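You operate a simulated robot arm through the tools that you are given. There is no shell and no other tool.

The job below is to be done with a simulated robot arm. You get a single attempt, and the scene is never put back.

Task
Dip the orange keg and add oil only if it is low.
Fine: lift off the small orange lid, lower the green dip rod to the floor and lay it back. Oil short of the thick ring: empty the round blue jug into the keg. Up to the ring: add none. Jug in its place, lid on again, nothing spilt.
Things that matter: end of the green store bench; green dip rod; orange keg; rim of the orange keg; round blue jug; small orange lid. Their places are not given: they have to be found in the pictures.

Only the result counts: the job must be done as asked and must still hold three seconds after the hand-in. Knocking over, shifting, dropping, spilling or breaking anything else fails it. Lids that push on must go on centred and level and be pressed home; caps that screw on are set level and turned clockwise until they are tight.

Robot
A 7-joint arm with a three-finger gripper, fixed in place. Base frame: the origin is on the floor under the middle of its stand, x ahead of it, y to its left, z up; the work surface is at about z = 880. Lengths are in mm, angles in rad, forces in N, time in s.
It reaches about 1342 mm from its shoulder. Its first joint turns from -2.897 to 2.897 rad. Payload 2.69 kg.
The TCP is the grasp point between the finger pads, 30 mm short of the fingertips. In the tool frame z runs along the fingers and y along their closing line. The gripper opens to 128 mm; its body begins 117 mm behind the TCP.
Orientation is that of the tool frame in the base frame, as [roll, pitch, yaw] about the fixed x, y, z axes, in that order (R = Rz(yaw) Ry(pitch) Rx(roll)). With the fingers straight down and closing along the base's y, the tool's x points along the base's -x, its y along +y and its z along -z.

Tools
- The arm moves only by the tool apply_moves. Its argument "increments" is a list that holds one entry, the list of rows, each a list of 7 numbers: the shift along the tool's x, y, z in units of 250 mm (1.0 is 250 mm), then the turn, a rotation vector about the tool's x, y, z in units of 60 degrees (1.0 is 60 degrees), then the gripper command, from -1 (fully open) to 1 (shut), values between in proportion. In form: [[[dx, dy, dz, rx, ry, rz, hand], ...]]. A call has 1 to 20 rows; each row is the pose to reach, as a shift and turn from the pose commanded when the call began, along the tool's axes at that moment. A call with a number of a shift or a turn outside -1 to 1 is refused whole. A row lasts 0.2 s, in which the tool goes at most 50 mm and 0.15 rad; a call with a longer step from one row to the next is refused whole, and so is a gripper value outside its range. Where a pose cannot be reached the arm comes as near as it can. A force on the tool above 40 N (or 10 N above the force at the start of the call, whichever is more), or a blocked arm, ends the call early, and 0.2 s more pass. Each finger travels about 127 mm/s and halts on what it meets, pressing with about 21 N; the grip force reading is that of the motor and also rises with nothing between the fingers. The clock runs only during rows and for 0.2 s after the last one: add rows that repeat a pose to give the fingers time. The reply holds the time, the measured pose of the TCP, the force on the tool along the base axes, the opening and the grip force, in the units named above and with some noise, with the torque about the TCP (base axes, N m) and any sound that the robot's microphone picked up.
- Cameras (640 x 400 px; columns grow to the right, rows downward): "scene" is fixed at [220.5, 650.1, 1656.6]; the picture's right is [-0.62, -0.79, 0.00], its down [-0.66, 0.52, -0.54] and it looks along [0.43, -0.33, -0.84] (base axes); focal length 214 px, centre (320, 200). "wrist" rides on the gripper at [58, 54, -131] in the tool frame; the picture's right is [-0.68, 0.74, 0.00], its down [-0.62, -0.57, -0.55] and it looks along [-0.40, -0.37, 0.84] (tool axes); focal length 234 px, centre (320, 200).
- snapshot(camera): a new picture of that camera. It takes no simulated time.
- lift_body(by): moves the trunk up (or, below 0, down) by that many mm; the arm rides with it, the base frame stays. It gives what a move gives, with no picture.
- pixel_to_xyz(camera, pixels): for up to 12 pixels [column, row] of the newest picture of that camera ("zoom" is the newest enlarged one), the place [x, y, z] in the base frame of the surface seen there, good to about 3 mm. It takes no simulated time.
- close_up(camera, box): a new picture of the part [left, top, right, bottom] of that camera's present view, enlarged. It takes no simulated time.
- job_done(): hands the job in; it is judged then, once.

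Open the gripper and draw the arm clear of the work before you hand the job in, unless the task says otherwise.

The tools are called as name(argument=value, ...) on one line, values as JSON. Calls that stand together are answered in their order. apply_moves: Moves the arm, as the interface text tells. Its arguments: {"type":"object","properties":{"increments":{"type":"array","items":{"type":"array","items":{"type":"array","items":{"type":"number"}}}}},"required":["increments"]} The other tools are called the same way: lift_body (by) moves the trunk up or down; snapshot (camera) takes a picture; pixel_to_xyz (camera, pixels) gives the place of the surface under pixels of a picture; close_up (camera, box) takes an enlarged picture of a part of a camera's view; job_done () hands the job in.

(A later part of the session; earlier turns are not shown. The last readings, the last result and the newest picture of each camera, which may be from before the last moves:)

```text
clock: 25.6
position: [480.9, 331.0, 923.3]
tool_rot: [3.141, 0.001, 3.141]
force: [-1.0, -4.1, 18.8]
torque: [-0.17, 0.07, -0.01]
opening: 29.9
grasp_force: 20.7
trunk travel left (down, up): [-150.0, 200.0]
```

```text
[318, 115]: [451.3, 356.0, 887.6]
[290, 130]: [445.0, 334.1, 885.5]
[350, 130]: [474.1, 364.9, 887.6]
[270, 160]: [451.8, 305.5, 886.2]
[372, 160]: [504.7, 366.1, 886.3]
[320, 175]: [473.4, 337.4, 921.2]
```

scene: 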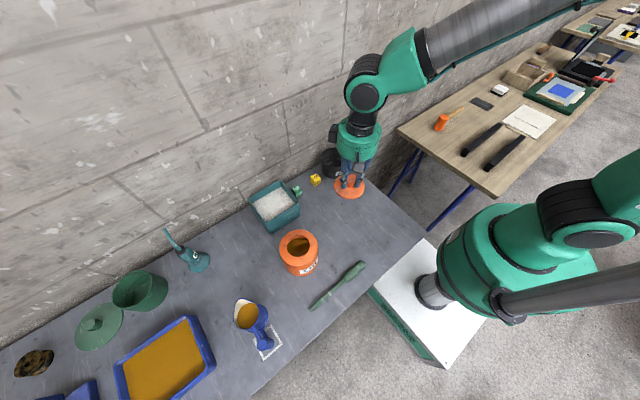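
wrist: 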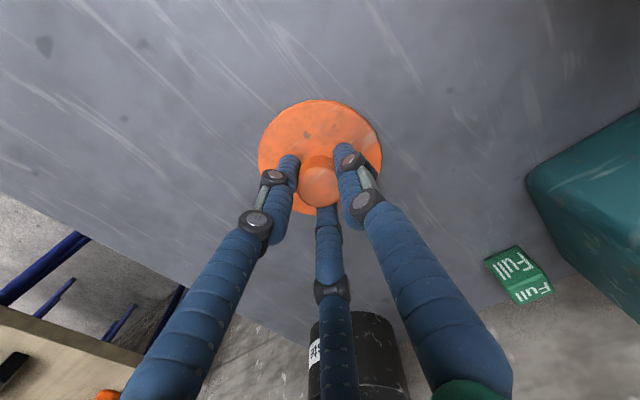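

Contact: 18.8 N at z=923.3, so the lid's underside lies 43 mm below the grasp point. I ease off slightly, open the fingers and lift away.

apply_moves(increments=[[[0, 0, -0.005, 0, 0, 0, 0.8], [0, 0, -0.006, 0, 0, 0, 0.4], [0, 0, -0.006, 0, 0, 0, 0.1], [0, 0, -0.006, 0, 0, 0, -0.1], [0, 0, -0.006, 0, 0, 0, -0.1]]])

apply_moves(increments=[[[0, 0, -0.1, 0, 0, 0, -0.1], [0, 0, -0.25, 0, 0, 0, -0.1], [0, 0, -0.45, 0, 0, 0, -0.1], [0, 0, -0.65, 0, 0, 0, -0.1], [0, 0, -0.85, 0, 0, 0, -0.1], [0, 0, -1.0, 0, 0, 0, -0.1], [0, 0, -1.0, 0, 0, 0, -0.1]]])

snapshot(camera="wrist")

snapshot(camera="scene")

```text
clock: 26.8
position: [479.8, 330.7, 921.4]
tool_rot: [3.141, 0.0, 3.141]
force: [0.5, -0.3, -0.2]
torque: [0.0, 0.0, -0.03]
opening: 70.2
grasp_force: 0.2
trunk travel left (down, up): [-150.0, 200.0]
```

```text
clock: 28.4
position: [476.0, 330.7, 1174.2]
tool_rot: [3.14, 0.0, -3.141]
force: [-0.2, 0.8, -0.5]
torque: [0.03, -0.02, 0.01]
opening: 70.4
grasp_force: 0.1
trunk travel left (down, up): [-150.0, 200.0]
```

```text
taken
```

wrist: 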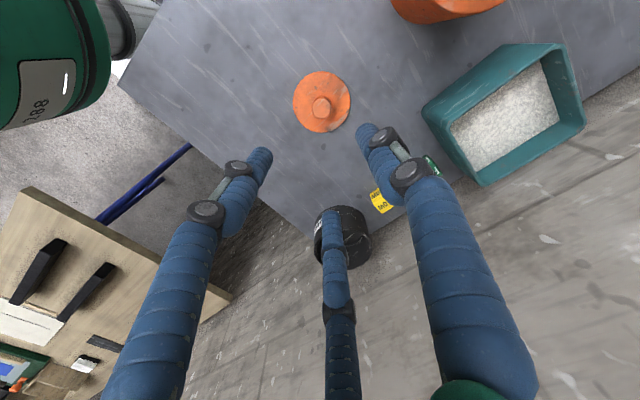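

```text
taken
```

scene: 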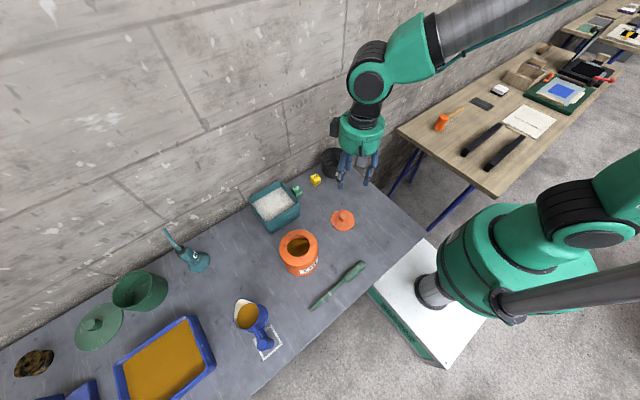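

The lid stands at about (480,330), and the hand is clear. Next I turn the hand a quarter turn so the fingers close across the rod, beginning with 60°, and measure the rod and lid.

apply_moves(increments=[[[0, 0, 0, 0, 0, 0.14, -0.1], [0, 0, 0, 0, 0, 0.28, -0.1], [0, 0, 0, 0, 0, 0.42, -0.1], [0, 0, 0, 0, 0, 0.56, -0.1], [0, 0, 0, 0, 0, 0.7, -0.1], [0, 0, 0, 0, 0, 0.84, -0.1], [0, 0, 0, 0, 0, 0.96, -0.1], [0, 0, 0, 0, 0, 1.0, -0.1], [0, 0, 0, 0, 0, 1.0, -0.1]]])

close_up(camera="scene", box=[300, 250, 380, 310])

pixel_to_xyz(camera="scene", pixels=[[343, 213], [343, 216], [333, 222], [353, 222], [344, 228], [360, 264], [357, 269], [352, 272], [346, 279], [349, 275], [366, 264], [311, 309]])

```text
clock: 30.4
position: [479.4, 330.7, 1173.3]
tool_rot: [-3.141, 0.003, 2.091]
force: [0.1, 0.0, 0.2]
torque: [-0.02, 0.02, 0.05]
opening: 70.1
grasp_force: 0.1
trunk travel left (down, up): [-150.0, 200.0]
```

```text
6.67 times, centred on (340, 280) of scene
```

zoom: 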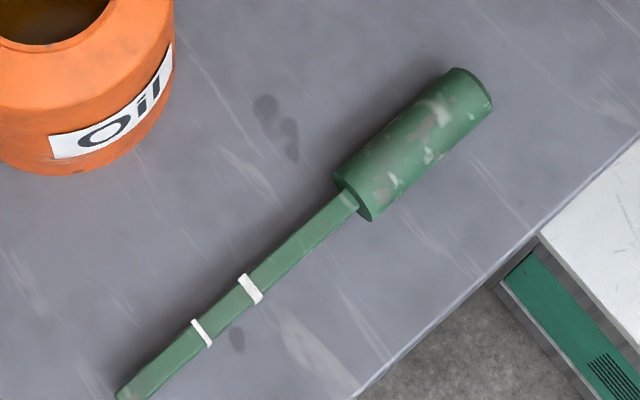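

```text
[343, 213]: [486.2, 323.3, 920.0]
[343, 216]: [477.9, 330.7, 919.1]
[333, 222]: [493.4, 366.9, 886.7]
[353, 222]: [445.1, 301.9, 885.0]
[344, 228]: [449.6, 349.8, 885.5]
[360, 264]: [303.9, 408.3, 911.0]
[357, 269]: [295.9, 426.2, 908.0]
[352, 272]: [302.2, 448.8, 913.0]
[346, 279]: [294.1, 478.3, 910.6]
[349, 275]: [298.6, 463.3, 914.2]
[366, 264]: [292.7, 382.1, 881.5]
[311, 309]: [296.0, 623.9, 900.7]
```

The handle runs from y≈393 to 481 at x≈300 with its top at z≈911; the thick ring is about 75 mm and the thin one about 44 mm from the tip. I finish the turn and go above the handle.

apply_moves(increments=[[[0.12, -0.07, 0.06, 0, 0, 0.08, -0.1], [0.24, -0.14, 0.13, 0, 0, 0.17, -0.1], [0.37, -0.21, 0.2, 0, 0, 0.25, -0.1], [0.49, -0.28, 0.28, 0, 0, 0.33, -0.1], [0.61, -0.35, 0.36, 0, 0, 0.42, -0.1], [0.726, -0.415, 0.452, 0, 0, 0.497, -0.1], [0.726, -0.415, 0.452, 0, 0, 0.497, -0.1]]])

snapshot(camera="wrist")

snapshot(camera="scene")

```text
clock: 32.0
position: [298.8, 437.8, 1059.7]
tool_rot: [-3.141, -0.001, 1.574]
force: [0.9, 0.7, -0.9]
torque: [-0.05, 0.0, -0.02]
opening: 70.4
grasp_force: 0.1
trunk travel left (down, up): [-150.0, 200.0]
```

```text
taken
```

wrist: 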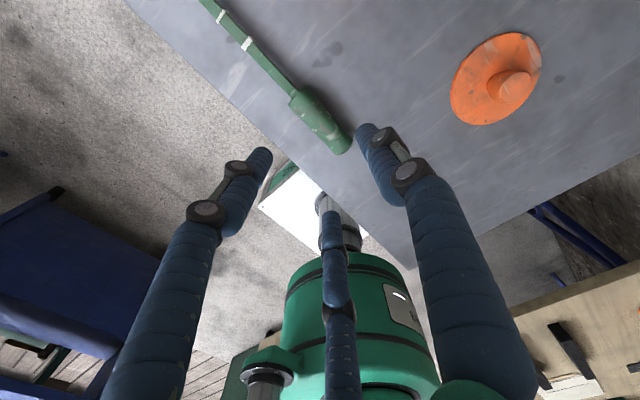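

```text
taken
```

scene: 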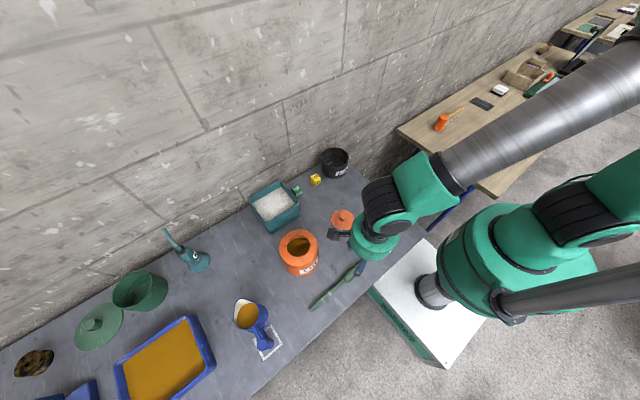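

The handle is at (322,120) in the wrist picture, and another bench shows at the lower left. I'll zoom in on both.

close_up(camera="wrist", box=[0, 160, 200, 400])

pixel_to_xyz(camera="wrist", pixels=[[322, 122], [345, 140], [297, 97], [310, 112], [40, 260], [30, 310], [30, 350], [60, 370], [246, 42], [221, 15], [332, 132]])

close_up(camera="wrist", box=[200, 0, 420, 180])

```text
1.67 times, centred on (100, 280) of wrist
```

zoom: 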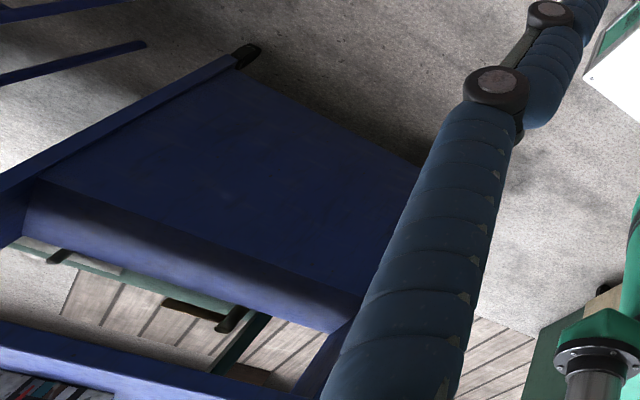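

```text
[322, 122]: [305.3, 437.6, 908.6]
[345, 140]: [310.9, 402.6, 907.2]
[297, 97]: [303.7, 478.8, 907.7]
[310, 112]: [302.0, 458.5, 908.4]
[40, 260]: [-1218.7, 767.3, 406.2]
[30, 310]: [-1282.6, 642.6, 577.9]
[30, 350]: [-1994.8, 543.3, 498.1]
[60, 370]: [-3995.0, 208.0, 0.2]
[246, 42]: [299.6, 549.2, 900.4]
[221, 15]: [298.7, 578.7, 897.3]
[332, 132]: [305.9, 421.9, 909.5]
```

```text
2.22 times, centred on (310, 90) of wrist
```

zoom: 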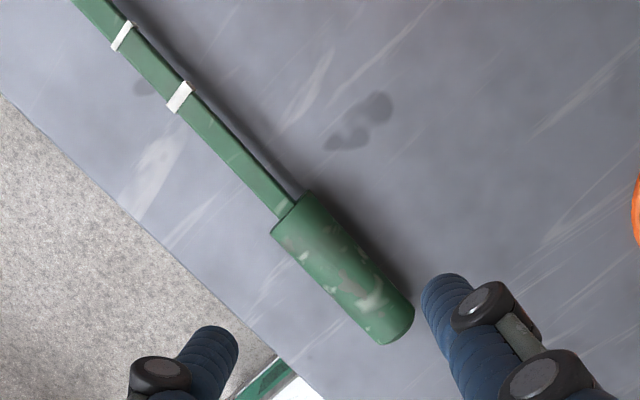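

That other bench is in the room behind (x≈−1200), out of reach. The handle's axis is at about (302.5,437), so I descend on it to z≈915, keeping the fingertips just above the table.

apply_moves(increments=[[[-0.006, 0.008, 0.14, 0, 0, 0, -0.1], [-0.012, 0.015, 0.28, 0, 0, 0, -0.1], [-0.012, 0.015, 0.4, 0, 0, 0, -0.1], [-0.012, 0.015, 0.5, 0, 0, 0, -0.1], [-0.012, 0.015, 0.55, 0, 0, 0, -0.1], [-0.012, 0.015, 0.58, 0, 0, 0, -0.1], [-0.012, 0.015, 0.58, 0, 0, 0, -0.1]]])

snapshot(camera="wrist")

close_up(camera="scene", box=[300, 210, 420, 310])

```text
clock: 33.6
position: [304.3, 432.0, 914.6]
tool_rot: [3.14, -0.001, 1.573]
force: [0.1, -0.1, -0.7]
torque: [-0.01, 0.03, -0.01]
opening: 70.7
grasp_force: 0.0
trunk travel left (down, up): [-150.0, 200.0]
```

```text
taken
```

wrist: 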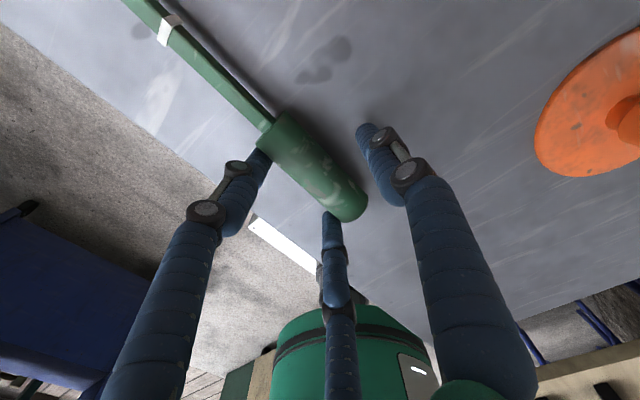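

```text
4.00 times, centred on (360, 260) of scene
```

zoom: 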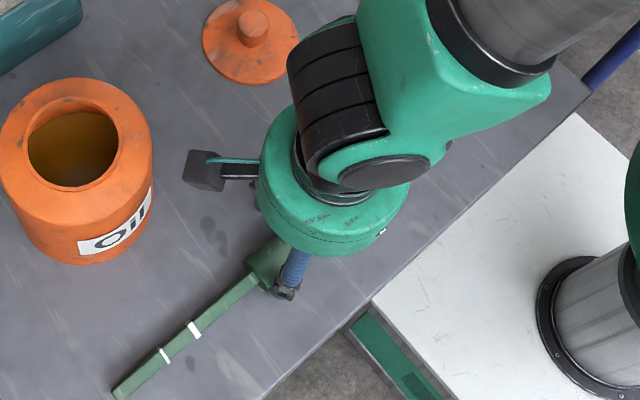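

The handle lies between the fingers with the thumb on the far side. I close the hand on it.

apply_moves(increments=[[[0, 0, 0, 0, 0, 0, 0.1], [0, 0, 0, 0, 0, 0, 0.3], [0, 0, 0, 0, 0, 0, 0.5], [0, 0, 0, 0, 0, 0, 0.7], [0, 0, 0, 0, 0, 0, 0.8], [0, 0, 0, 0, 0, 0, 0.8], [0, 0, 0, 0, 0, 0, 0.8]]])

close_up(camera="wrist", box=[200, 60, 420, 240])

close_up(camera="scene", box=[300, 210, 420, 310])

```text
clock: 35.2
position: [304.3, 431.6, 915.7]
tool_rot: [-3.142, 0.001, 1.575]
force: [-0.4, -0.1, -0.3]
torque: [-0.01, 0.01, -0.01]
opening: 40.4
grasp_force: 21.1
trunk travel left (down, up): [-150.0, 200.0]
```

```text
2.22 times, centred on (310, 150) of wrist
```

zoom: 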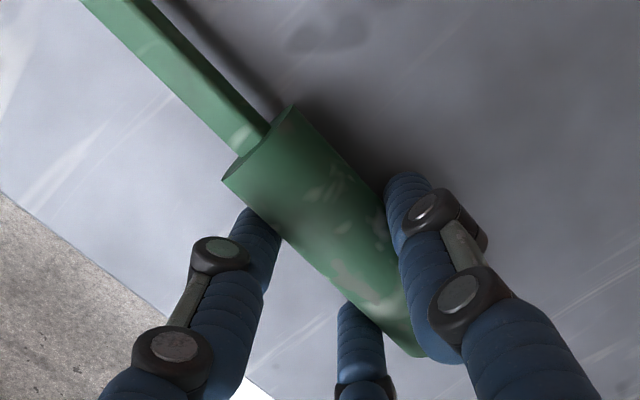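

```text
4.00 times, centred on (360, 260) of scene
```

zoom: 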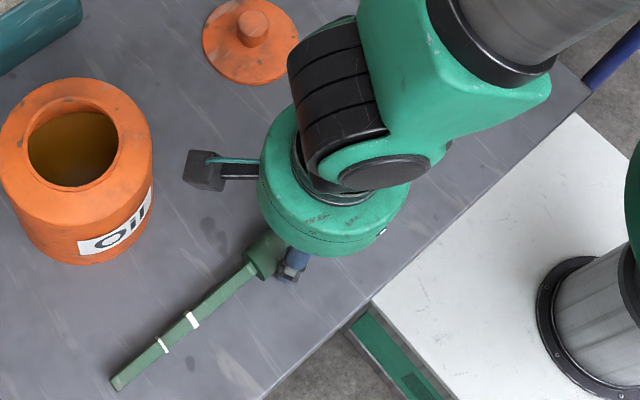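

The grip reads 21 N at an opening of 40 mm, and the rod shifted a few mm as the fingers settled. I lift gently by 40 mm and look.

apply_moves(increments=[[[0, 0, -0.02, 0, 0, 0, 0.8], [0, 0, -0.05, 0, 0, 0, 0.8], [0, 0, -0.1, 0, 0, 0, 0.8], [0, 0, -0.16, 0, 0, 0, 0.8], [0, 0, -0.16, 0, 0, 0, 0.8]]])

snapshot(camera="wrist")

close_up(camera="scene", box=[300, 210, 420, 310])

```text
clock: 36.4
position: [301.9, 433.1, 955.3]
tool_rot: [-3.141, -0.001, 1.572]
force: [-0.5, -0.1, -0.8]
torque: [0.03, -0.03, 0.01]
opening: 40.2
grasp_force: 21.3
trunk travel left (down, up): [-150.0, 200.0]
```

```text
taken
```

wrist: 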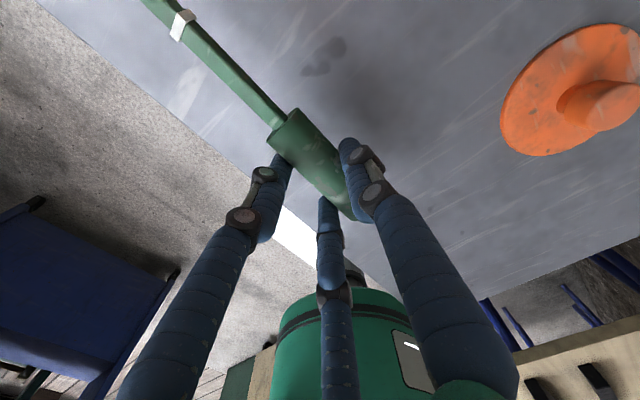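

```text
4.00 times, centred on (360, 260) of scene
```

zoom: 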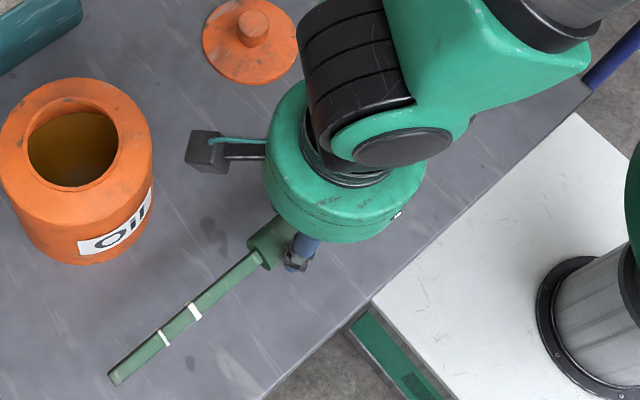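

The rod is held firmly and came up level. I raise it to z≈1200 before turning it.

apply_moves(increments=[[[0, 0, -0.1, 0, 0, 0, 0.8], [0, 0, -0.25, 0, 0, 0, 0.8], [0, 0, -0.43, 0, 0, 0, 0.8], [0, 0, -0.61, 0, 0, 0, 0.8], [0, 0, -0.79, 0, 0, 0, 0.8], [0, 0, -0.93, 0, 0, 0, 0.8], [0, 0, -0.98, 0, 0, 0, 0.8], [0, 0, -0.98, 0, 0, 0, 0.8]]])

apply_moves(increments=[[[0.03, 0.05, -0.03, 0, 0, -0.13, 0.8], [0.06, 0.1, -0.06, 0, 0, -0.26, 0.8], [0.1, 0.15, -0.1, 0, 0, -0.39, 0.8], [0.14, 0.2, -0.14, 0, 0, -0.52, 0.8], [0.18, 0.25, -0.18, 0, 0, -0.65, 0.8], [0.22, 0.3, -0.22, 0, 0, -0.78, 0.8], [0.26, 0.34, -0.26, 0, 0, -0.9, 0.8], [0.3, 0.36, -0.28, 0, 0, -1.0, 0.8], [0.3, 0.36, -0.28, 0, 0, -1.0, 0.8]]])

snapshot(camera="scene")

```text
clock: 38.2
position: [303.4, 430.4, 1200.5]
tool_rot: [-3.14, 0.0, 1.572]
force: [0.2, 0.5, -0.4]
torque: [-0.03, -0.01, 0.01]
opening: 40.4
grasp_force: 20.6
trunk travel left (down, up): [-150.0, 200.0]
```

```text
clock: 40.2
position: [392.7, 508.1, 1270.7]
tool_rot: [3.141, -0.001, 2.621]
force: [0.3, 0.3, -0.1]
torque: [-0.03, -0.01, 0.0]
opening: 40.3
grasp_force: 21.4
trunk travel left (down, up): [-150.0, 200.0]
```

```text
taken
```

scene: 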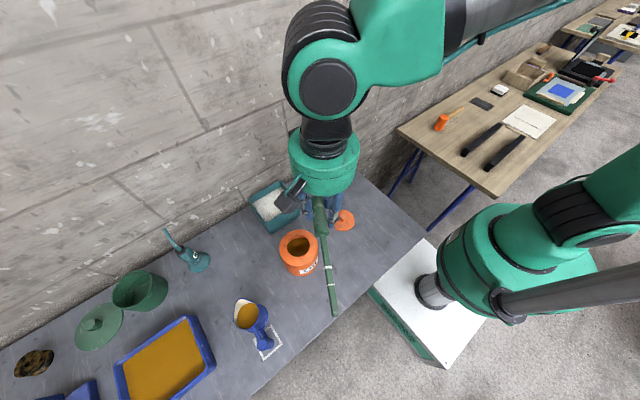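

The rod is clear of everything at z≈1270, its tip pointing back toward the robot. I now pitch it tip-down by 45° and look.

apply_moves(increments=[[[0, 0, 0, 0, -0.12, 0, 0.8], [0, 0, 0, 0, -0.25, 0, 0.8], [0, 0, 0, 0, -0.38, 0, 0.8], [0, 0, 0, 0, -0.51, 0, 0.8], [0, 0, 0, 0, -0.64, 0, 0.8], [0, 0, 0, 0, -0.75, 0, 0.8], [0, 0, 0, 0, -0.75, 0, 0.8]]])

snapshot(camera="scene")

```text
clock: 41.8
position: [392.1, 507.7, 1270.6]
tool_rot: [3.138, 0.789, 2.619]
force: [-0.1, -0.5, -0.8]
torque: [-0.03, -0.01, -0.02]
opening: 40.5
grasp_force: 21.4
trunk travel left (down, up): [-150.0, 200.0]
```

```text
taken
```

scene: 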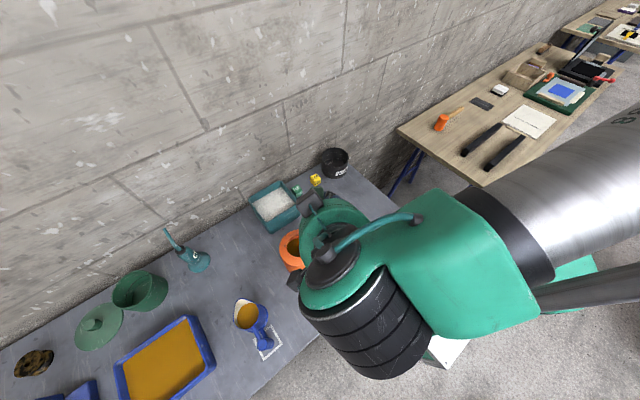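

The pose is reached exactly; the rod is at 45°. I finish the pitch to vertical.

apply_moves(increments=[[[0, 0, 0, 0, -0.12, 0, 0.8], [0, 0, 0, 0, -0.25, 0, 0.8], [0, 0, 0, 0, -0.38, 0, 0.8], [0, 0, 0, 0, -0.51, 0, 0.8], [0, 0, 0, 0, -0.64, 0, 0.8], [0, 0, 0, 0, -0.75, 0, 0.8], [0, 0, 0, 0, -0.75, 0, 0.8]]])

snapshot(camera="scene")

snapshot(camera="wrist")

```text
clock: 43.4
position: [393.1, 506.3, 1270.0]
tool_rot: [0.081, 1.569, -0.44]
force: [0.6, -1.1, 0.7]
torque: [0.04, 0.11, 0.03]
opening: 40.2
grasp_force: 20.9
trunk travel left (down, up): [-150.0, 200.0]
```

```text
taken
```

scene: 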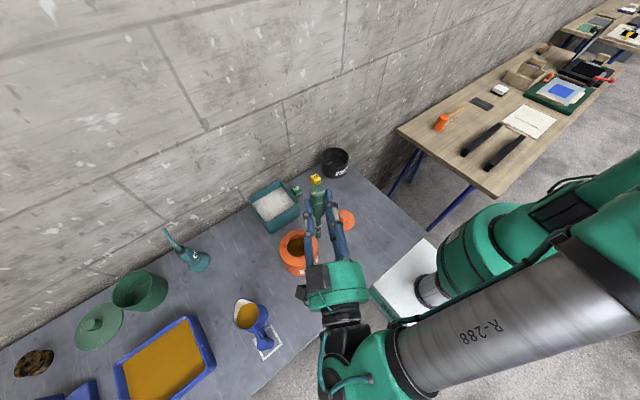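

```text
taken
```

wrist: 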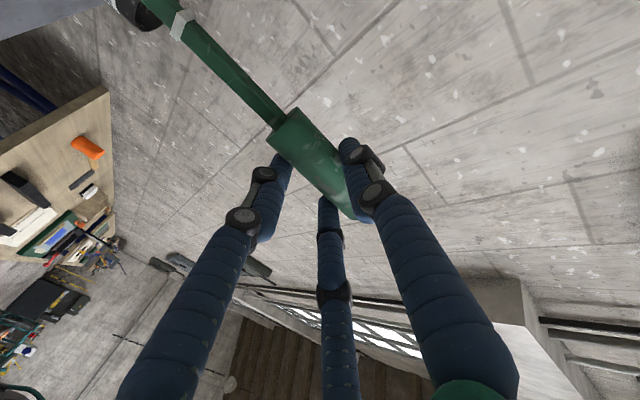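

The rod hangs vertical with the hand pointing at about −30°. In this pose the hand hides the blade from the scene camera, so I swing the hand about the vertical so that the blade can be read.

apply_moves(increments=[[[0, 0, 0, -0.13, 0, 0, 0.8], [0, 0, 0, -0.26, 0, 0, 0.8], [0, 0, 0, -0.39, 0, 0, 0.8], [0, 0, 0, -0.52, 0, 0, 0.8], [0, 0, 0, -0.65, 0, 0, 0.8], [0, 0, 0, -0.67, 0, 0, 0.8], [0, 0, 0, -0.67, 0, 0, 0.8]]])

snapshot(camera="scene")

```text
clock: 45.0
position: [397.9, 503.1, 1254.4]
tool_rot: [-1.936, 1.544, -1.766]
force: [-0.3, 1.1, -0.4]
torque: [0.02, -0.04, -0.14]
opening: 40.6
grasp_force: 20.8
trunk travel left (down, up): [-150.0, 200.0]
```

```text
taken
```

scene: 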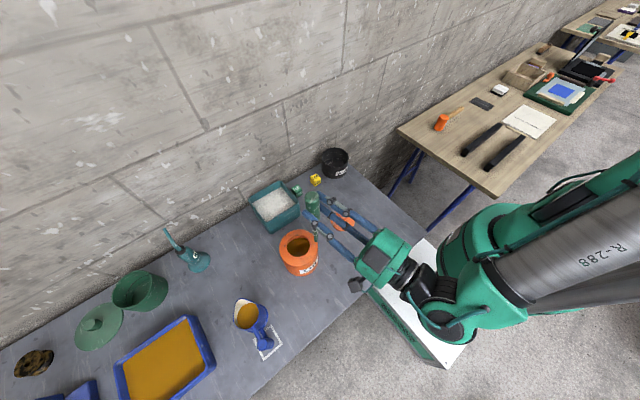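

The arm fell a little short of the pose there (z 1254 instead of 1270), so the wrist is too near the shoulder. I raise the trunk by 150 mm to give it room.

lift_body(by=150)

snapshot(camera="scene")

```text
clock: 46.8
position: [396.9, 503.0, 1407.4]
tool_rot: [-1.933, 1.549, -1.763]
force: [-0.5, 0.4, -0.9]
torque: [-0.01, 0.0, -0.02]
opening: 40.5
grasp_force: 20.6
trunk travel left (down, up): [-300.0, 50.0]
```

```text
taken
```

scene: 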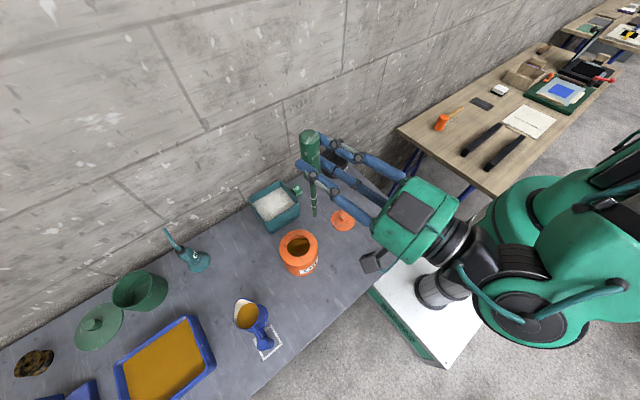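

The blade is now plainly in view below the handle. I hold one step to see which pose is being commanded after the lift.

apply_moves(increments=[[[0, 0, 0, 0, 0, 0, 0.8], [0, 0, 0, 0, 0, 0, 0.8], [0, 0, 0, 0, 0, 0, 0.8]]])

close_up(camera="scene", box=[250, 110, 410, 230])

```text
clock: 47.5
position: [397.9, 501.9, 1409.4]
tool_rot: [-1.929, 1.552, -1.761]
force: [-0.2, 0.5, -0.7]
torque: [-0.04, 0.04, 0.0]
opening: 40.4
grasp_force: 21.3
trunk travel left (down, up): [-300.0, 50.0]
```

```text
3.33 times, centred on (330, 170) of scene
```

zoom: 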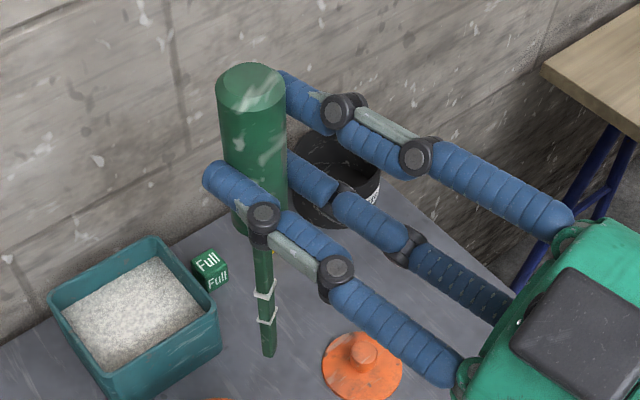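

The pose is now held exactly (tilt only about 1°). I measure the blade and tip positions to learn the rod's offset from the grasp point.

pixel_to_xyz(camera="zoom", pixels=[[264, 270], [266, 300], [268, 330], [269, 348], [268, 354], [265, 292], [268, 315], [245, 85], [240, 140], [235, 150]])

```text
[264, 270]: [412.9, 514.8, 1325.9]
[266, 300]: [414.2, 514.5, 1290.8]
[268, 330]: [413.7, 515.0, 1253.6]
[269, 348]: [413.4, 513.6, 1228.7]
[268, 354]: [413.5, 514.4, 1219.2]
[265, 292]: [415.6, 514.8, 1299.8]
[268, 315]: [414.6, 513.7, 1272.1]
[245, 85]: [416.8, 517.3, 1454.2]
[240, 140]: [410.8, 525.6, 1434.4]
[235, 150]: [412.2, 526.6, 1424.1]
```

The blade hangs vertical at about (415,512) with its tip near z≈1216, i.e. about 193 mm below the grasp point. I carry it over the keg's axis (450.5,556), tip staying about 40 mm above the rim.

apply_moves(increments=[[[0.05, 0.03, 0.03, 0, 0, 0, 0.8], [0.13, 0.06, 0.07, 0, 0, 0, 0.8], [0.25, 0.09, 0.11, 0, 0, 0, 0.8], [0.38, 0.12, 0.14, 0, 0, 0, 0.8], [0.51, 0.15, 0.168, 0, 0, 0, 0.8], [0.62, 0.162, 0.168, 0, 0, 0, 0.8], [0.62, 0.162, 0.168, 0, 0, 0, 0.8]]])

snapshot(camera="scene")

close_up(camera="scene", box=[240, 170, 360, 290])

```text
clock: 49.1
position: [425.7, 553.7, 1264.7]
tool_rot: [-0.317, 1.569, -0.136]
force: [0.0, 0.1, -0.5]
torque: [-0.02, -0.01, 0.0]
opening: 40.4
grasp_force: 20.6
trunk travel left (down, up): [-300.0, 50.0]
```

```text
taken
```

scene: 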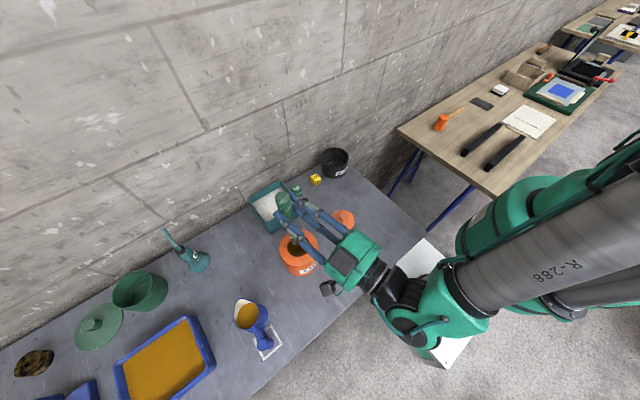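

```text
3.33 times, centred on (300, 230) of scene
```

zoom: 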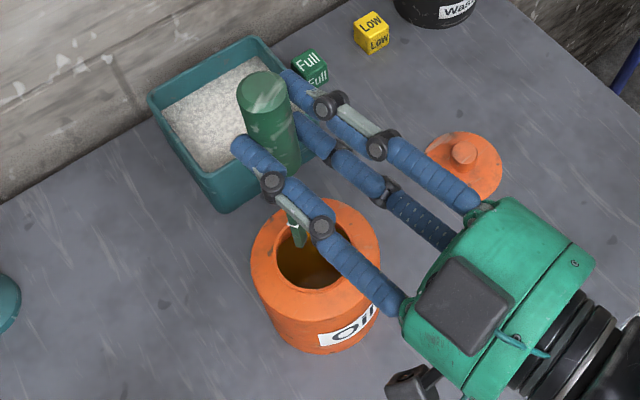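

The rod hangs over the mouth. I measure the blade tip against the rim in this zoom.

pixel_to_xyz(camera="zoom", pixels=[[297, 226], [299, 236], [300, 243], [292, 215], [310, 275], [255, 250], [378, 255], [315, 205], [320, 295], [265, 85]])

close_up(camera="scene", box=[270, 210, 330, 270])

```text
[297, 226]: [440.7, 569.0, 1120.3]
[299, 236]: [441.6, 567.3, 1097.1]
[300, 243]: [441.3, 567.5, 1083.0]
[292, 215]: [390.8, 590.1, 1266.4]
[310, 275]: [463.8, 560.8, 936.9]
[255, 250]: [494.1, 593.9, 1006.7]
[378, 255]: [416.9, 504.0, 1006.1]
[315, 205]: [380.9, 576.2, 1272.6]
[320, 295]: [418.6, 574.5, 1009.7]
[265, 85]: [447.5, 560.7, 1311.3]
```

```text
6.67 times, centred on (300, 240) of scene
```

zoom: 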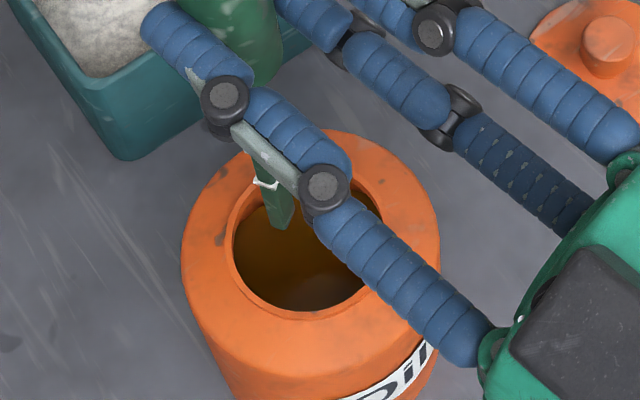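

The tip is at about (442,567), some 13 mm off the mouth's centre. I shift it by (+7.5,−10.5) and then lower it inside to about 20 mm above where the floor should be.

apply_moves(increments=[[[0, -0.025, 0.011, 0, 0, 0, 0.8], [0, -0.047, 0.022, 0, 0, 0, 0.8], [0.08, -0.047, 0.022, 0, 0, 0, 0.8], [0.18, -0.047, 0.022, 0, 0, 0, 0.8], [0.28, -0.047, 0.022, 0, 0, 0, 0.8], [0.28, -0.047, 0.022, 0, 0, 0, 0.8]]])

close_up(camera="scene", box=[260, 190, 340, 290])

```text
clock: 50.5
position: [434.3, 543.2, 1194.8]
tool_rot: [-3.09, 1.57, -2.909]
force: [-0.7, -0.1, -0.3]
torque: [0.0, 0.02, -0.05]
opening: 40.3
grasp_force: 21.1
trunk travel left (down, up): [-300.0, 50.0]
```

```text
4.00 times, centred on (300, 240) of scene
```

zoom: 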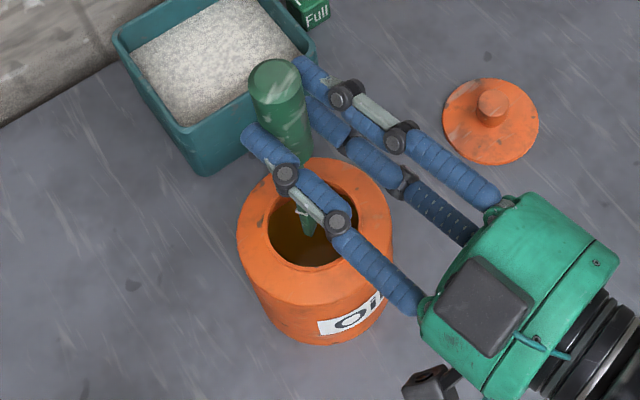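

The tip is entering the mouth centrally at zoom (308,233). I lower it further to z≈1100, still above the floor.

apply_moves(increments=[[[0.08, 0, 0, 0, 0, 0, 0.8], [0.16, 0, 0, 0, 0, 0, 0.8], [0.24, 0, 0, 0, 0, 0, 0.8], [0.31, 0, 0, 0, 0, 0, 0.8], [0.36, 0, 0, 0, 0, 0, 0.8], [0.38, 0, 0, 0, 0, 0, 0.8], [0.38, 0, 0, 0, 0, 0, 0.8]]])

close_up(camera="scene", box=[260, 190, 340, 290])

```text
clock: 52.1
position: [433.5, 545.0, 1100.0]
tool_rot: [1.764, 1.57, 1.946]
force: [0.3, -0.6, -0.8]
torque: [-0.02, 0.0, -0.02]
opening: 40.6
grasp_force: 20.8
trunk travel left (down, up): [-300.0, 50.0]
```

```text
4.00 times, centred on (300, 240) of scene
```

zoom: 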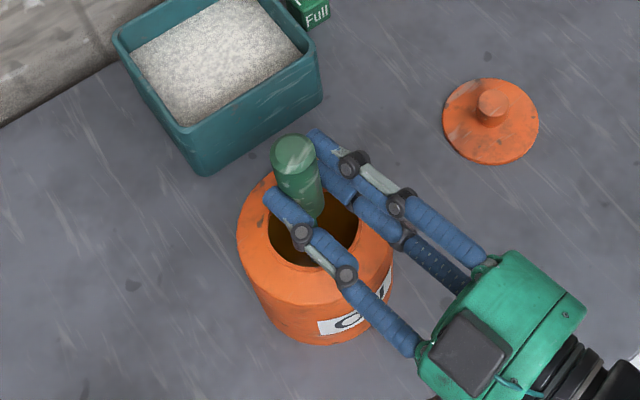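

No contact yet at z=1100. Now I feel for the floor in small steps.

apply_moves(increments=[[[0.01, 0, 0, 0, 0, 0, 0.8], [0.02, 0, 0, 0, 0, 0, 0.8], [0.03, 0, 0, 0, 0, 0, 0.8], [0.04, 0, 0, 0, 0, 0, 0.8], [0.04, 0, 0, 0, 0, 0, 0.8]]])

apply_moves(increments=[[[0.006, 0, 0, 0, 0, 0, 0.8], [0.012, 0, 0, 0, 0, 0, 0.8], [0.018, 0, 0, 0, 0, 0, 0.8], [0.018, 0, 0, 0, 0, 0, 0.8]]])

```text
clock: 53.4
position: [433.6, 544.7, 1090.3]
tool_rot: [-1.44, 1.57, -1.261]
force: [1.3, 0.0, -0.6]
torque: [-0.02, 0.03, -0.02]
opening: 40.5
grasp_force: 20.4
trunk travel left (down, up): [-300.0, 50.0]
```

```text
clock: 54.4
position: [433.9, 544.8, 1085.1]
tool_rot: [1.857, 1.57, 2.039]
force: [-0.7, -0.2, -0.6]
torque: [-0.05, -0.03, -0.02]
opening: 40.6
grasp_force: 21.0
trunk travel left (down, up): [-300.0, 50.0]
```

Still free at z≈1085. I continue in about 1 mm steps.

apply_moves(increments=[[[0.004, 0, 0, 0, 0, 0, 0.8], [0.008, 0, 0, 0, 0, 0, 0.8], [0.012, 0, 0, 0, 0, 0, 0.8], [0.012, 0, 0, 0, 0, 0, 0.8]]])

apply_moves(increments=[[[0.004, 0, 0, 0, 0, 0, 0.8], [0.008, 0, 0, 0, 0, 0, 0.8], [0.008, 0, 0, 0, 0, 0, 0.8]]])

apply_moves(increments=[[[0.004, 0, 0, 0, 0, 0, 0.8], [0.008, 0, 0, 0, 0, 0, 0.8], [0.008, 0, 0, 0, 0, 0, 0.8]]])

```text
clock: 55.4
position: [435.3, 543.6, 1080.6]
tool_rot: [1.656, 1.571, 1.836]
force: [-0.4, -0.3, -1.0]
torque: [0.01, 0.04, -0.02]
opening: 40.2
grasp_force: 20.7
trunk travel left (down, up): [-300.0, 50.0]
```

```text
clock: 56.1
position: [433.6, 545.2, 1079.5]
tool_rot: [-0.892, 1.569, -0.71]
force: [0.5, -0.1, 0.3]
torque: [-0.03, -0.02, -0.06]
opening: 40.5
grasp_force: 21.1
trunk travel left (down, up): [-300.0, 50.0]
```

```text
clock: 57.0
position: [433.4, 543.0, 1078.9]
tool_rot: [0.604, 1.568, 0.784]
force: [0.3, -0.6, 9.2]
torque: [0.04, -0.22, -0.02]
opening: 40.2
grasp_force: 21.3
trunk travel left (down, up): [-300.0, 50.0]
```

Contact: 9.2 N upward at z=1079, so the tip stands on the keg's floor. I draw the rod straight up until the tip is just above the rim, still over the mouth.

apply_moves(increments=[[[-0.02, 0, 0, 0, 0, 0, 0.8], [-0.06, 0, 0, 0, 0, 0, 0.8], [-0.12, 0, 0, 0, 0, 0, 0.8], [-0.22, 0, 0, 0, 0, 0, 0.8], [-0.34, 0, 0, 0, 0, 0, 0.8], [-0.46, 0, 0, 0, 0, 0, 0.8], [-0.58, 0, 0, 0, 0, 0, 0.8], [-0.66, 0, 0, 0, 0, 0, 0.8], [-0.66, 0, 0, 0, 0, 0, 0.8], [-0.66, 0, 0, 0, 0, 0, 0.8], [-0.66, 0, 0, 0, 0, 0, 0.8]]])

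close_up(camera="scene", box=[260, 190, 340, 270])

```text
clock: 59.4
position: [433.1, 544.9, 1243.7]
tool_rot: [-1.521, 1.57, -1.34]
force: [-0.8, -0.3, 0.2]
torque: [-0.05, 0.01, 0.04]
opening: 40.1
grasp_force: 20.9
trunk travel left (down, up): [-300.0, 50.0]
```

```text
5.00 times, centred on (300, 230) of scene
```

zoom: 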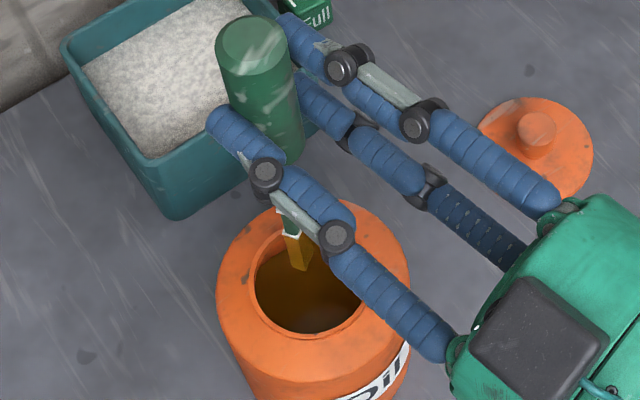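

The lower blade now shows an oil-coloured part. I enlarge to see where the wet mark ends relative to the rings.

close_up(camera="scene", box=[282, 225, 322, 250])

apply_moves(increments=[[[-0.1, 0, 0, 0, 0, 0, 0.8], [-0.25, 0, 0, 0, 0, 0, 0.8], [-0.4, 0, 0, 0, 0, 0, 0.8], [-0.45, 0, 0, 0, 0, 0, 0.8], [-0.45, 0, 0, 0, 0, 0, 0.8]]])

snapshot(camera="scene")

close_up(camera="scene", box=[260, 190, 340, 250])

```text
16.00 times, centred on (302, 238) of scene
```

zoom: 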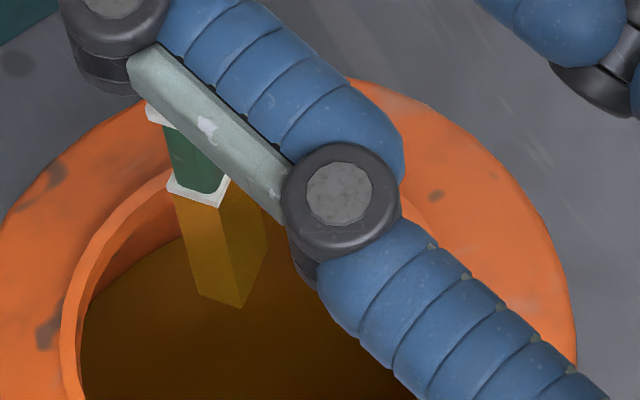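

```text
clock: 60.5
position: [434.9, 543.4, 1355.8]
tool_rot: [1.377, 1.57, 1.558]
force: [0.2, -0.1, -1.1]
torque: [0.01, 0.02, -0.01]
opening: 40.5
grasp_force: 20.5
trunk travel left (down, up): [-300.0, 50.0]
```

```text
taken
```

scene: 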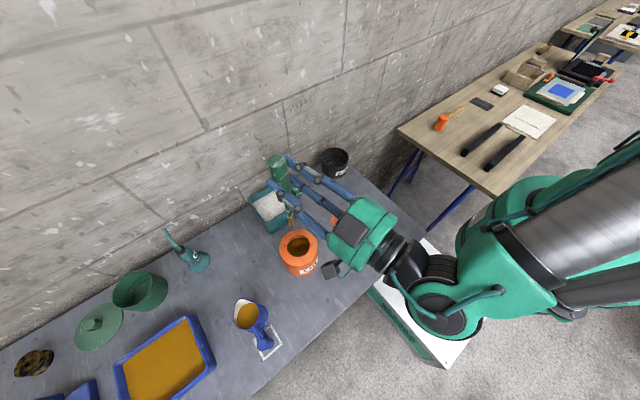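

```text
6.67 times, centred on (300, 220) of scene
```

zoom: 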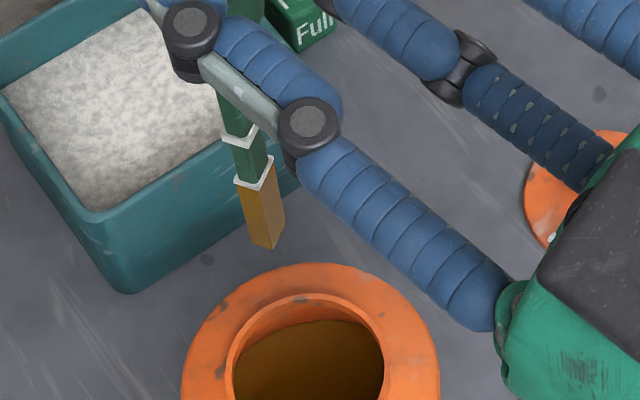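

The oil wets the blade only up to the lower ring. I'll enlarge once more to be sure which ring is the thick one.

close_up(camera="scene", box=[280, 200, 312, 232])

pixel_to_xyz(camera="scene", pixels=[[295, 211], [296, 215], [297, 218], [298, 222], [299, 226], [297, 229]])

```text
12.50 times, centred on (296, 216) of scene
```

zoom: 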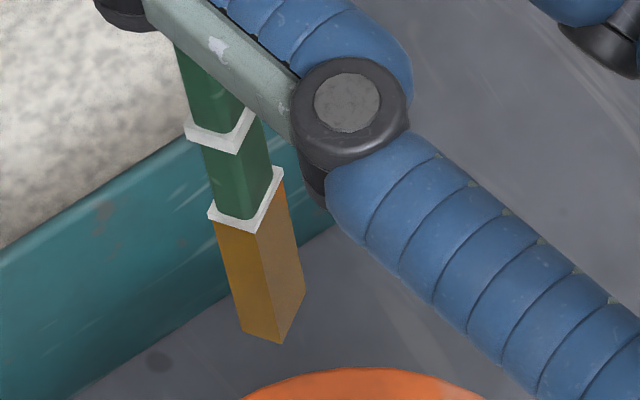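

```text
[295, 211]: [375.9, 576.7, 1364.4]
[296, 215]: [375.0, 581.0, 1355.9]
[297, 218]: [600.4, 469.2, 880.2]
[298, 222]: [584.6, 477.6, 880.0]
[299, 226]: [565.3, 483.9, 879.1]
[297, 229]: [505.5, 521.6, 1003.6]
```

The upper ring is clearly the thicker one, and the oil stops at the thin ring below it, so the keg is low and the jug must go in. First I lay the rod back: pitch it to level again, in two 45° stages.

apply_moves(increments=[[[0, 0, 0, 0, 0.12, 0, 0.8], [0, 0, 0, 0, 0.25, 0, 0.8], [0, 0, 0, 0, 0.38, 0, 0.8], [0, 0, 0, 0, 0.51, 0, 0.8], [0, 0, 0, 0, 0.64, 0, 0.8], [0, 0, 0, 0, 0.75, 0, 0.8], [0, 0, 0, 0, 0.75, 0, 0.8]]])

apply_moves(increments=[[[0, 0, 0, 0, 0.12, 0, 0.8], [0, 0, 0, 0, 0.25, 0, 0.8], [0, 0, 0, 0, 0.38, 0, 0.8], [0, 0, 0, 0, 0.51, 0, 0.8], [0, 0, 0, 0, 0.64, 0, 0.8], [0, 0, 0, 0, 0.75, 0, 0.8], [0, 0, 0, 0, 0.75, 0, 0.8]]])

snapshot(camera="scene")

```text
clock: 62.1
position: [433.3, 544.1, 1354.8]
tool_rot: [3.141, 0.784, -2.96]
force: [0.0, 0.3, -1.3]
torque: [0.01, 0.05, -0.02]
opening: 40.3
grasp_force: 21.1
trunk travel left (down, up): [-300.0, 50.0]
```

```text
clock: 63.8
position: [434.6, 543.8, 1356.1]
tool_rot: [-3.141, -0.003, -2.96]
force: [-0.2, -0.2, -0.4]
torque: [-0.02, -0.02, 0.01]
opening: 40.5
grasp_force: 21.2
trunk travel left (down, up): [-300.0, 50.0]
```

```text
taken
```

scene: 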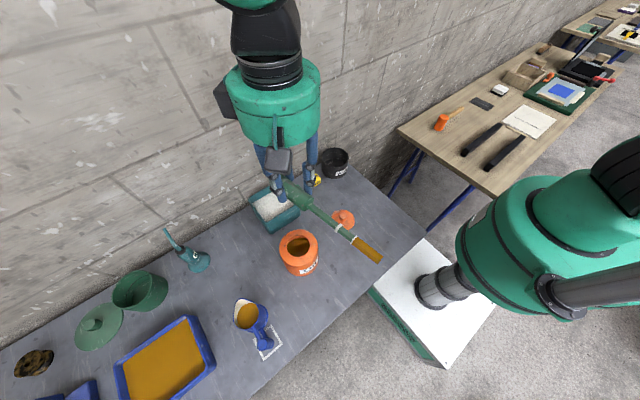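

The rod is level again with the wet part showing clearly up to the thin ring only. I turn it back toward +y while moving over its resting place.

apply_moves(increments=[[[0.044, -0.025, 0.04, 0, 0, 0.12, 0.8], [0.09, -0.05, 0.08, 0, 0, 0.24, 0.8], [0.135, -0.075, 0.13, 0, 0, 0.36, 0.8], [0.18, -0.1, 0.18, 0, 0, 0.48, 0.8], [0.225, -0.125, 0.22, 0, 0, 0.6, 0.8], [0.27, -0.15, 0.26, 0, 0, 0.72, 0.8], [0.312, -0.17, 0.3, 0, 0, 0.837, 0.8], [0.312, -0.17, 0.3, 0, 0, 0.837, 0.8]]])

apply_moves(increments=[[[0, 0, 0, 0, 0, 0.12, 0.8], [0, 0, 0, 0, 0, 0.24, 0.8], [0, 0, 0, 0, 0, 0.36, 0.8], [0, 0, 0, 0, 0, 0.48, 0.8], [0, 0, 0, 0, 0, 0.6, 0.8], [0, 0, 0, 0, 0, 0.72, 0.8], [0, 0, 0, 0, 0, 0.837, 0.8], [0, 0, 0, 0, 0, 0.837, 0.8]]])

snapshot(camera="scene")

```text
clock: 65.5
position: [363.2, 489.8, 1281.7]
tool_rot: [-3.142, 0.0, 2.444]
force: [-0.3, -0.7, -0.4]
torque: [0.0, -0.03, -0.05]
opening: 40.3
grasp_force: 20.6
trunk travel left (down, up): [-300.0, 50.0]
```

```text
clock: 67.3
position: [364.2, 488.9, 1279.8]
tool_rot: [3.141, -0.001, 1.568]
force: [0.8, 0.8, 0.3]
torque: [0.0, 0.0, 0.02]
opening: 40.4
grasp_force: 21.1
trunk travel left (down, up): [-300.0, 50.0]
```

```text
taken
```

scene: 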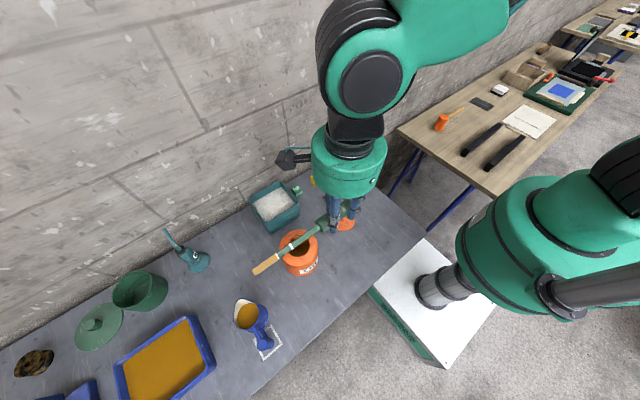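

The rod points along +y again. I move it over its old spot and down to z≈1005.

apply_moves(increments=[[[-0.06, -0.07, 0.1, 0, 0, 0, 0.8], [-0.12, -0.14, 0.25, 0, 0, 0, 0.8], [-0.18, -0.21, 0.4, 0, 0, 0, 0.8], [-0.228, -0.268, 0.56, 0, 0, 0, 0.8], [-0.228, -0.268, 0.74, 0, 0, 0, 0.8], [-0.228, -0.268, 0.92, 0, 0, 0, 0.8], [-0.228, -0.268, 1.0, 0, 0, 0, 0.8], [-0.228, -0.268, 1.0, 0, 0, 0, 0.8]]])

close_up(camera="scene", box=[280, 210, 400, 320])

```text
clock: 69.2
position: [298.8, 432.5, 1029.9]
tool_rot: [-3.141, 0.0, 1.569]
force: [0.6, -0.1, -0.9]
torque: [-0.01, 0.0, 0.0]
opening: 40.4
grasp_force: 21.2
trunk travel left (down, up): [-300.0, 50.0]
```

```text
3.64 times, centred on (340, 265) of scene
```

zoom: 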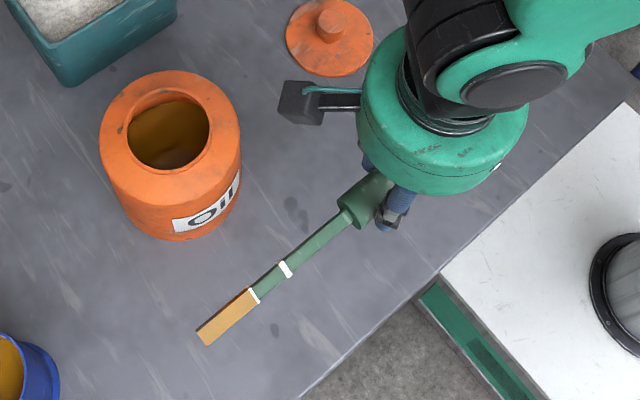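

The thick ring is well above the wet part, which confirms the reading. I lower the rod toward the table.

apply_moves(increments=[[[0, -0.004, 0.1, 0, 0, 0, 0.8], [0, -0.008, 0.2, 0, 0, 0, 0.8], [0, -0.008, 0.3, 0, 0, 0, 0.8], [0, -0.008, 0.38, 0, 0, 0, 0.8], [0, -0.008, 0.43, 0, 0, 0, 0.8], [0, -0.008, 0.43, 0, 0, 0, 0.8]]])

apply_moves(increments=[[[0, 0, 0.006, 0, 0, 0, 0.8], [0, 0, 0.012, 0, 0, 0, 0.8], [0, 0, 0.018, 0, 0, 0, 0.8], [0, 0, 0.018, 0, 0, 0, 0.8]]])

```text
clock: 70.5
position: [295.4, 430.8, 922.9]
tool_rot: [-3.141, -0.002, 1.569]
force: [-0.2, 0.7, -1.0]
torque: [-0.04, 0.0, 0.01]
opening: 40.4
grasp_force: 21.2
trunk travel left (down, up): [-300.0, 50.0]
```

```text
clock: 71.5
position: [295.6, 431.8, 918.5]
tool_rot: [-3.141, 0.0, 1.569]
force: [-0.3, -1.0, 0.0]
torque: [-0.02, 0.0, -0.03]
opening: 40.4
grasp_force: 21.2
trunk travel left (down, up): [-300.0, 50.0]
```

Near the earlier grasp height with no contact yet; I go on in 1 mm steps.

apply_moves(increments=[[[0, 0, 0.004, 0, 0, 0, 0.8], [0, 0, 0.008, 0, 0, 0, 0.8], [0, 0, 0.008, 0, 0, 0, 0.8]]])

apply_moves(increments=[[[0, 0, 0.004, 0, 0, 0, 0.8], [0, 0, 0.006, 0, 0, 0, 0.8], [0, 0, 0.006, 0, 0, 0, 0.8]]])

close_up(camera="scene", box=[280, 210, 400, 320])

```text
clock: 72.3
position: [295.7, 432.2, 916.0]
tool_rot: [3.14, -0.001, 1.57]
force: [-0.1, 0.1, 3.2]
torque: [0.02, -0.02, 0.01]
opening: 40.6
grasp_force: 21.0
trunk travel left (down, up): [-300.0, 50.0]
```

```text
clock: 73.2
position: [295.9, 431.7, 916.3]
tool_rot: [-3.141, -0.002, 1.569]
force: [-0.6, -5.2, 25.6]
torque: [-0.23, -0.2, -0.07]
opening: 40.6
grasp_force: 21.5
trunk travel left (down, up): [-300.0, 50.0]
```

```text
3.64 times, centred on (340, 265) of scene
```

zoom: 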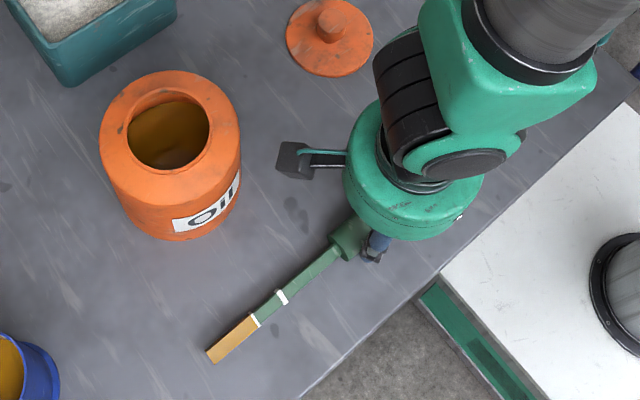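

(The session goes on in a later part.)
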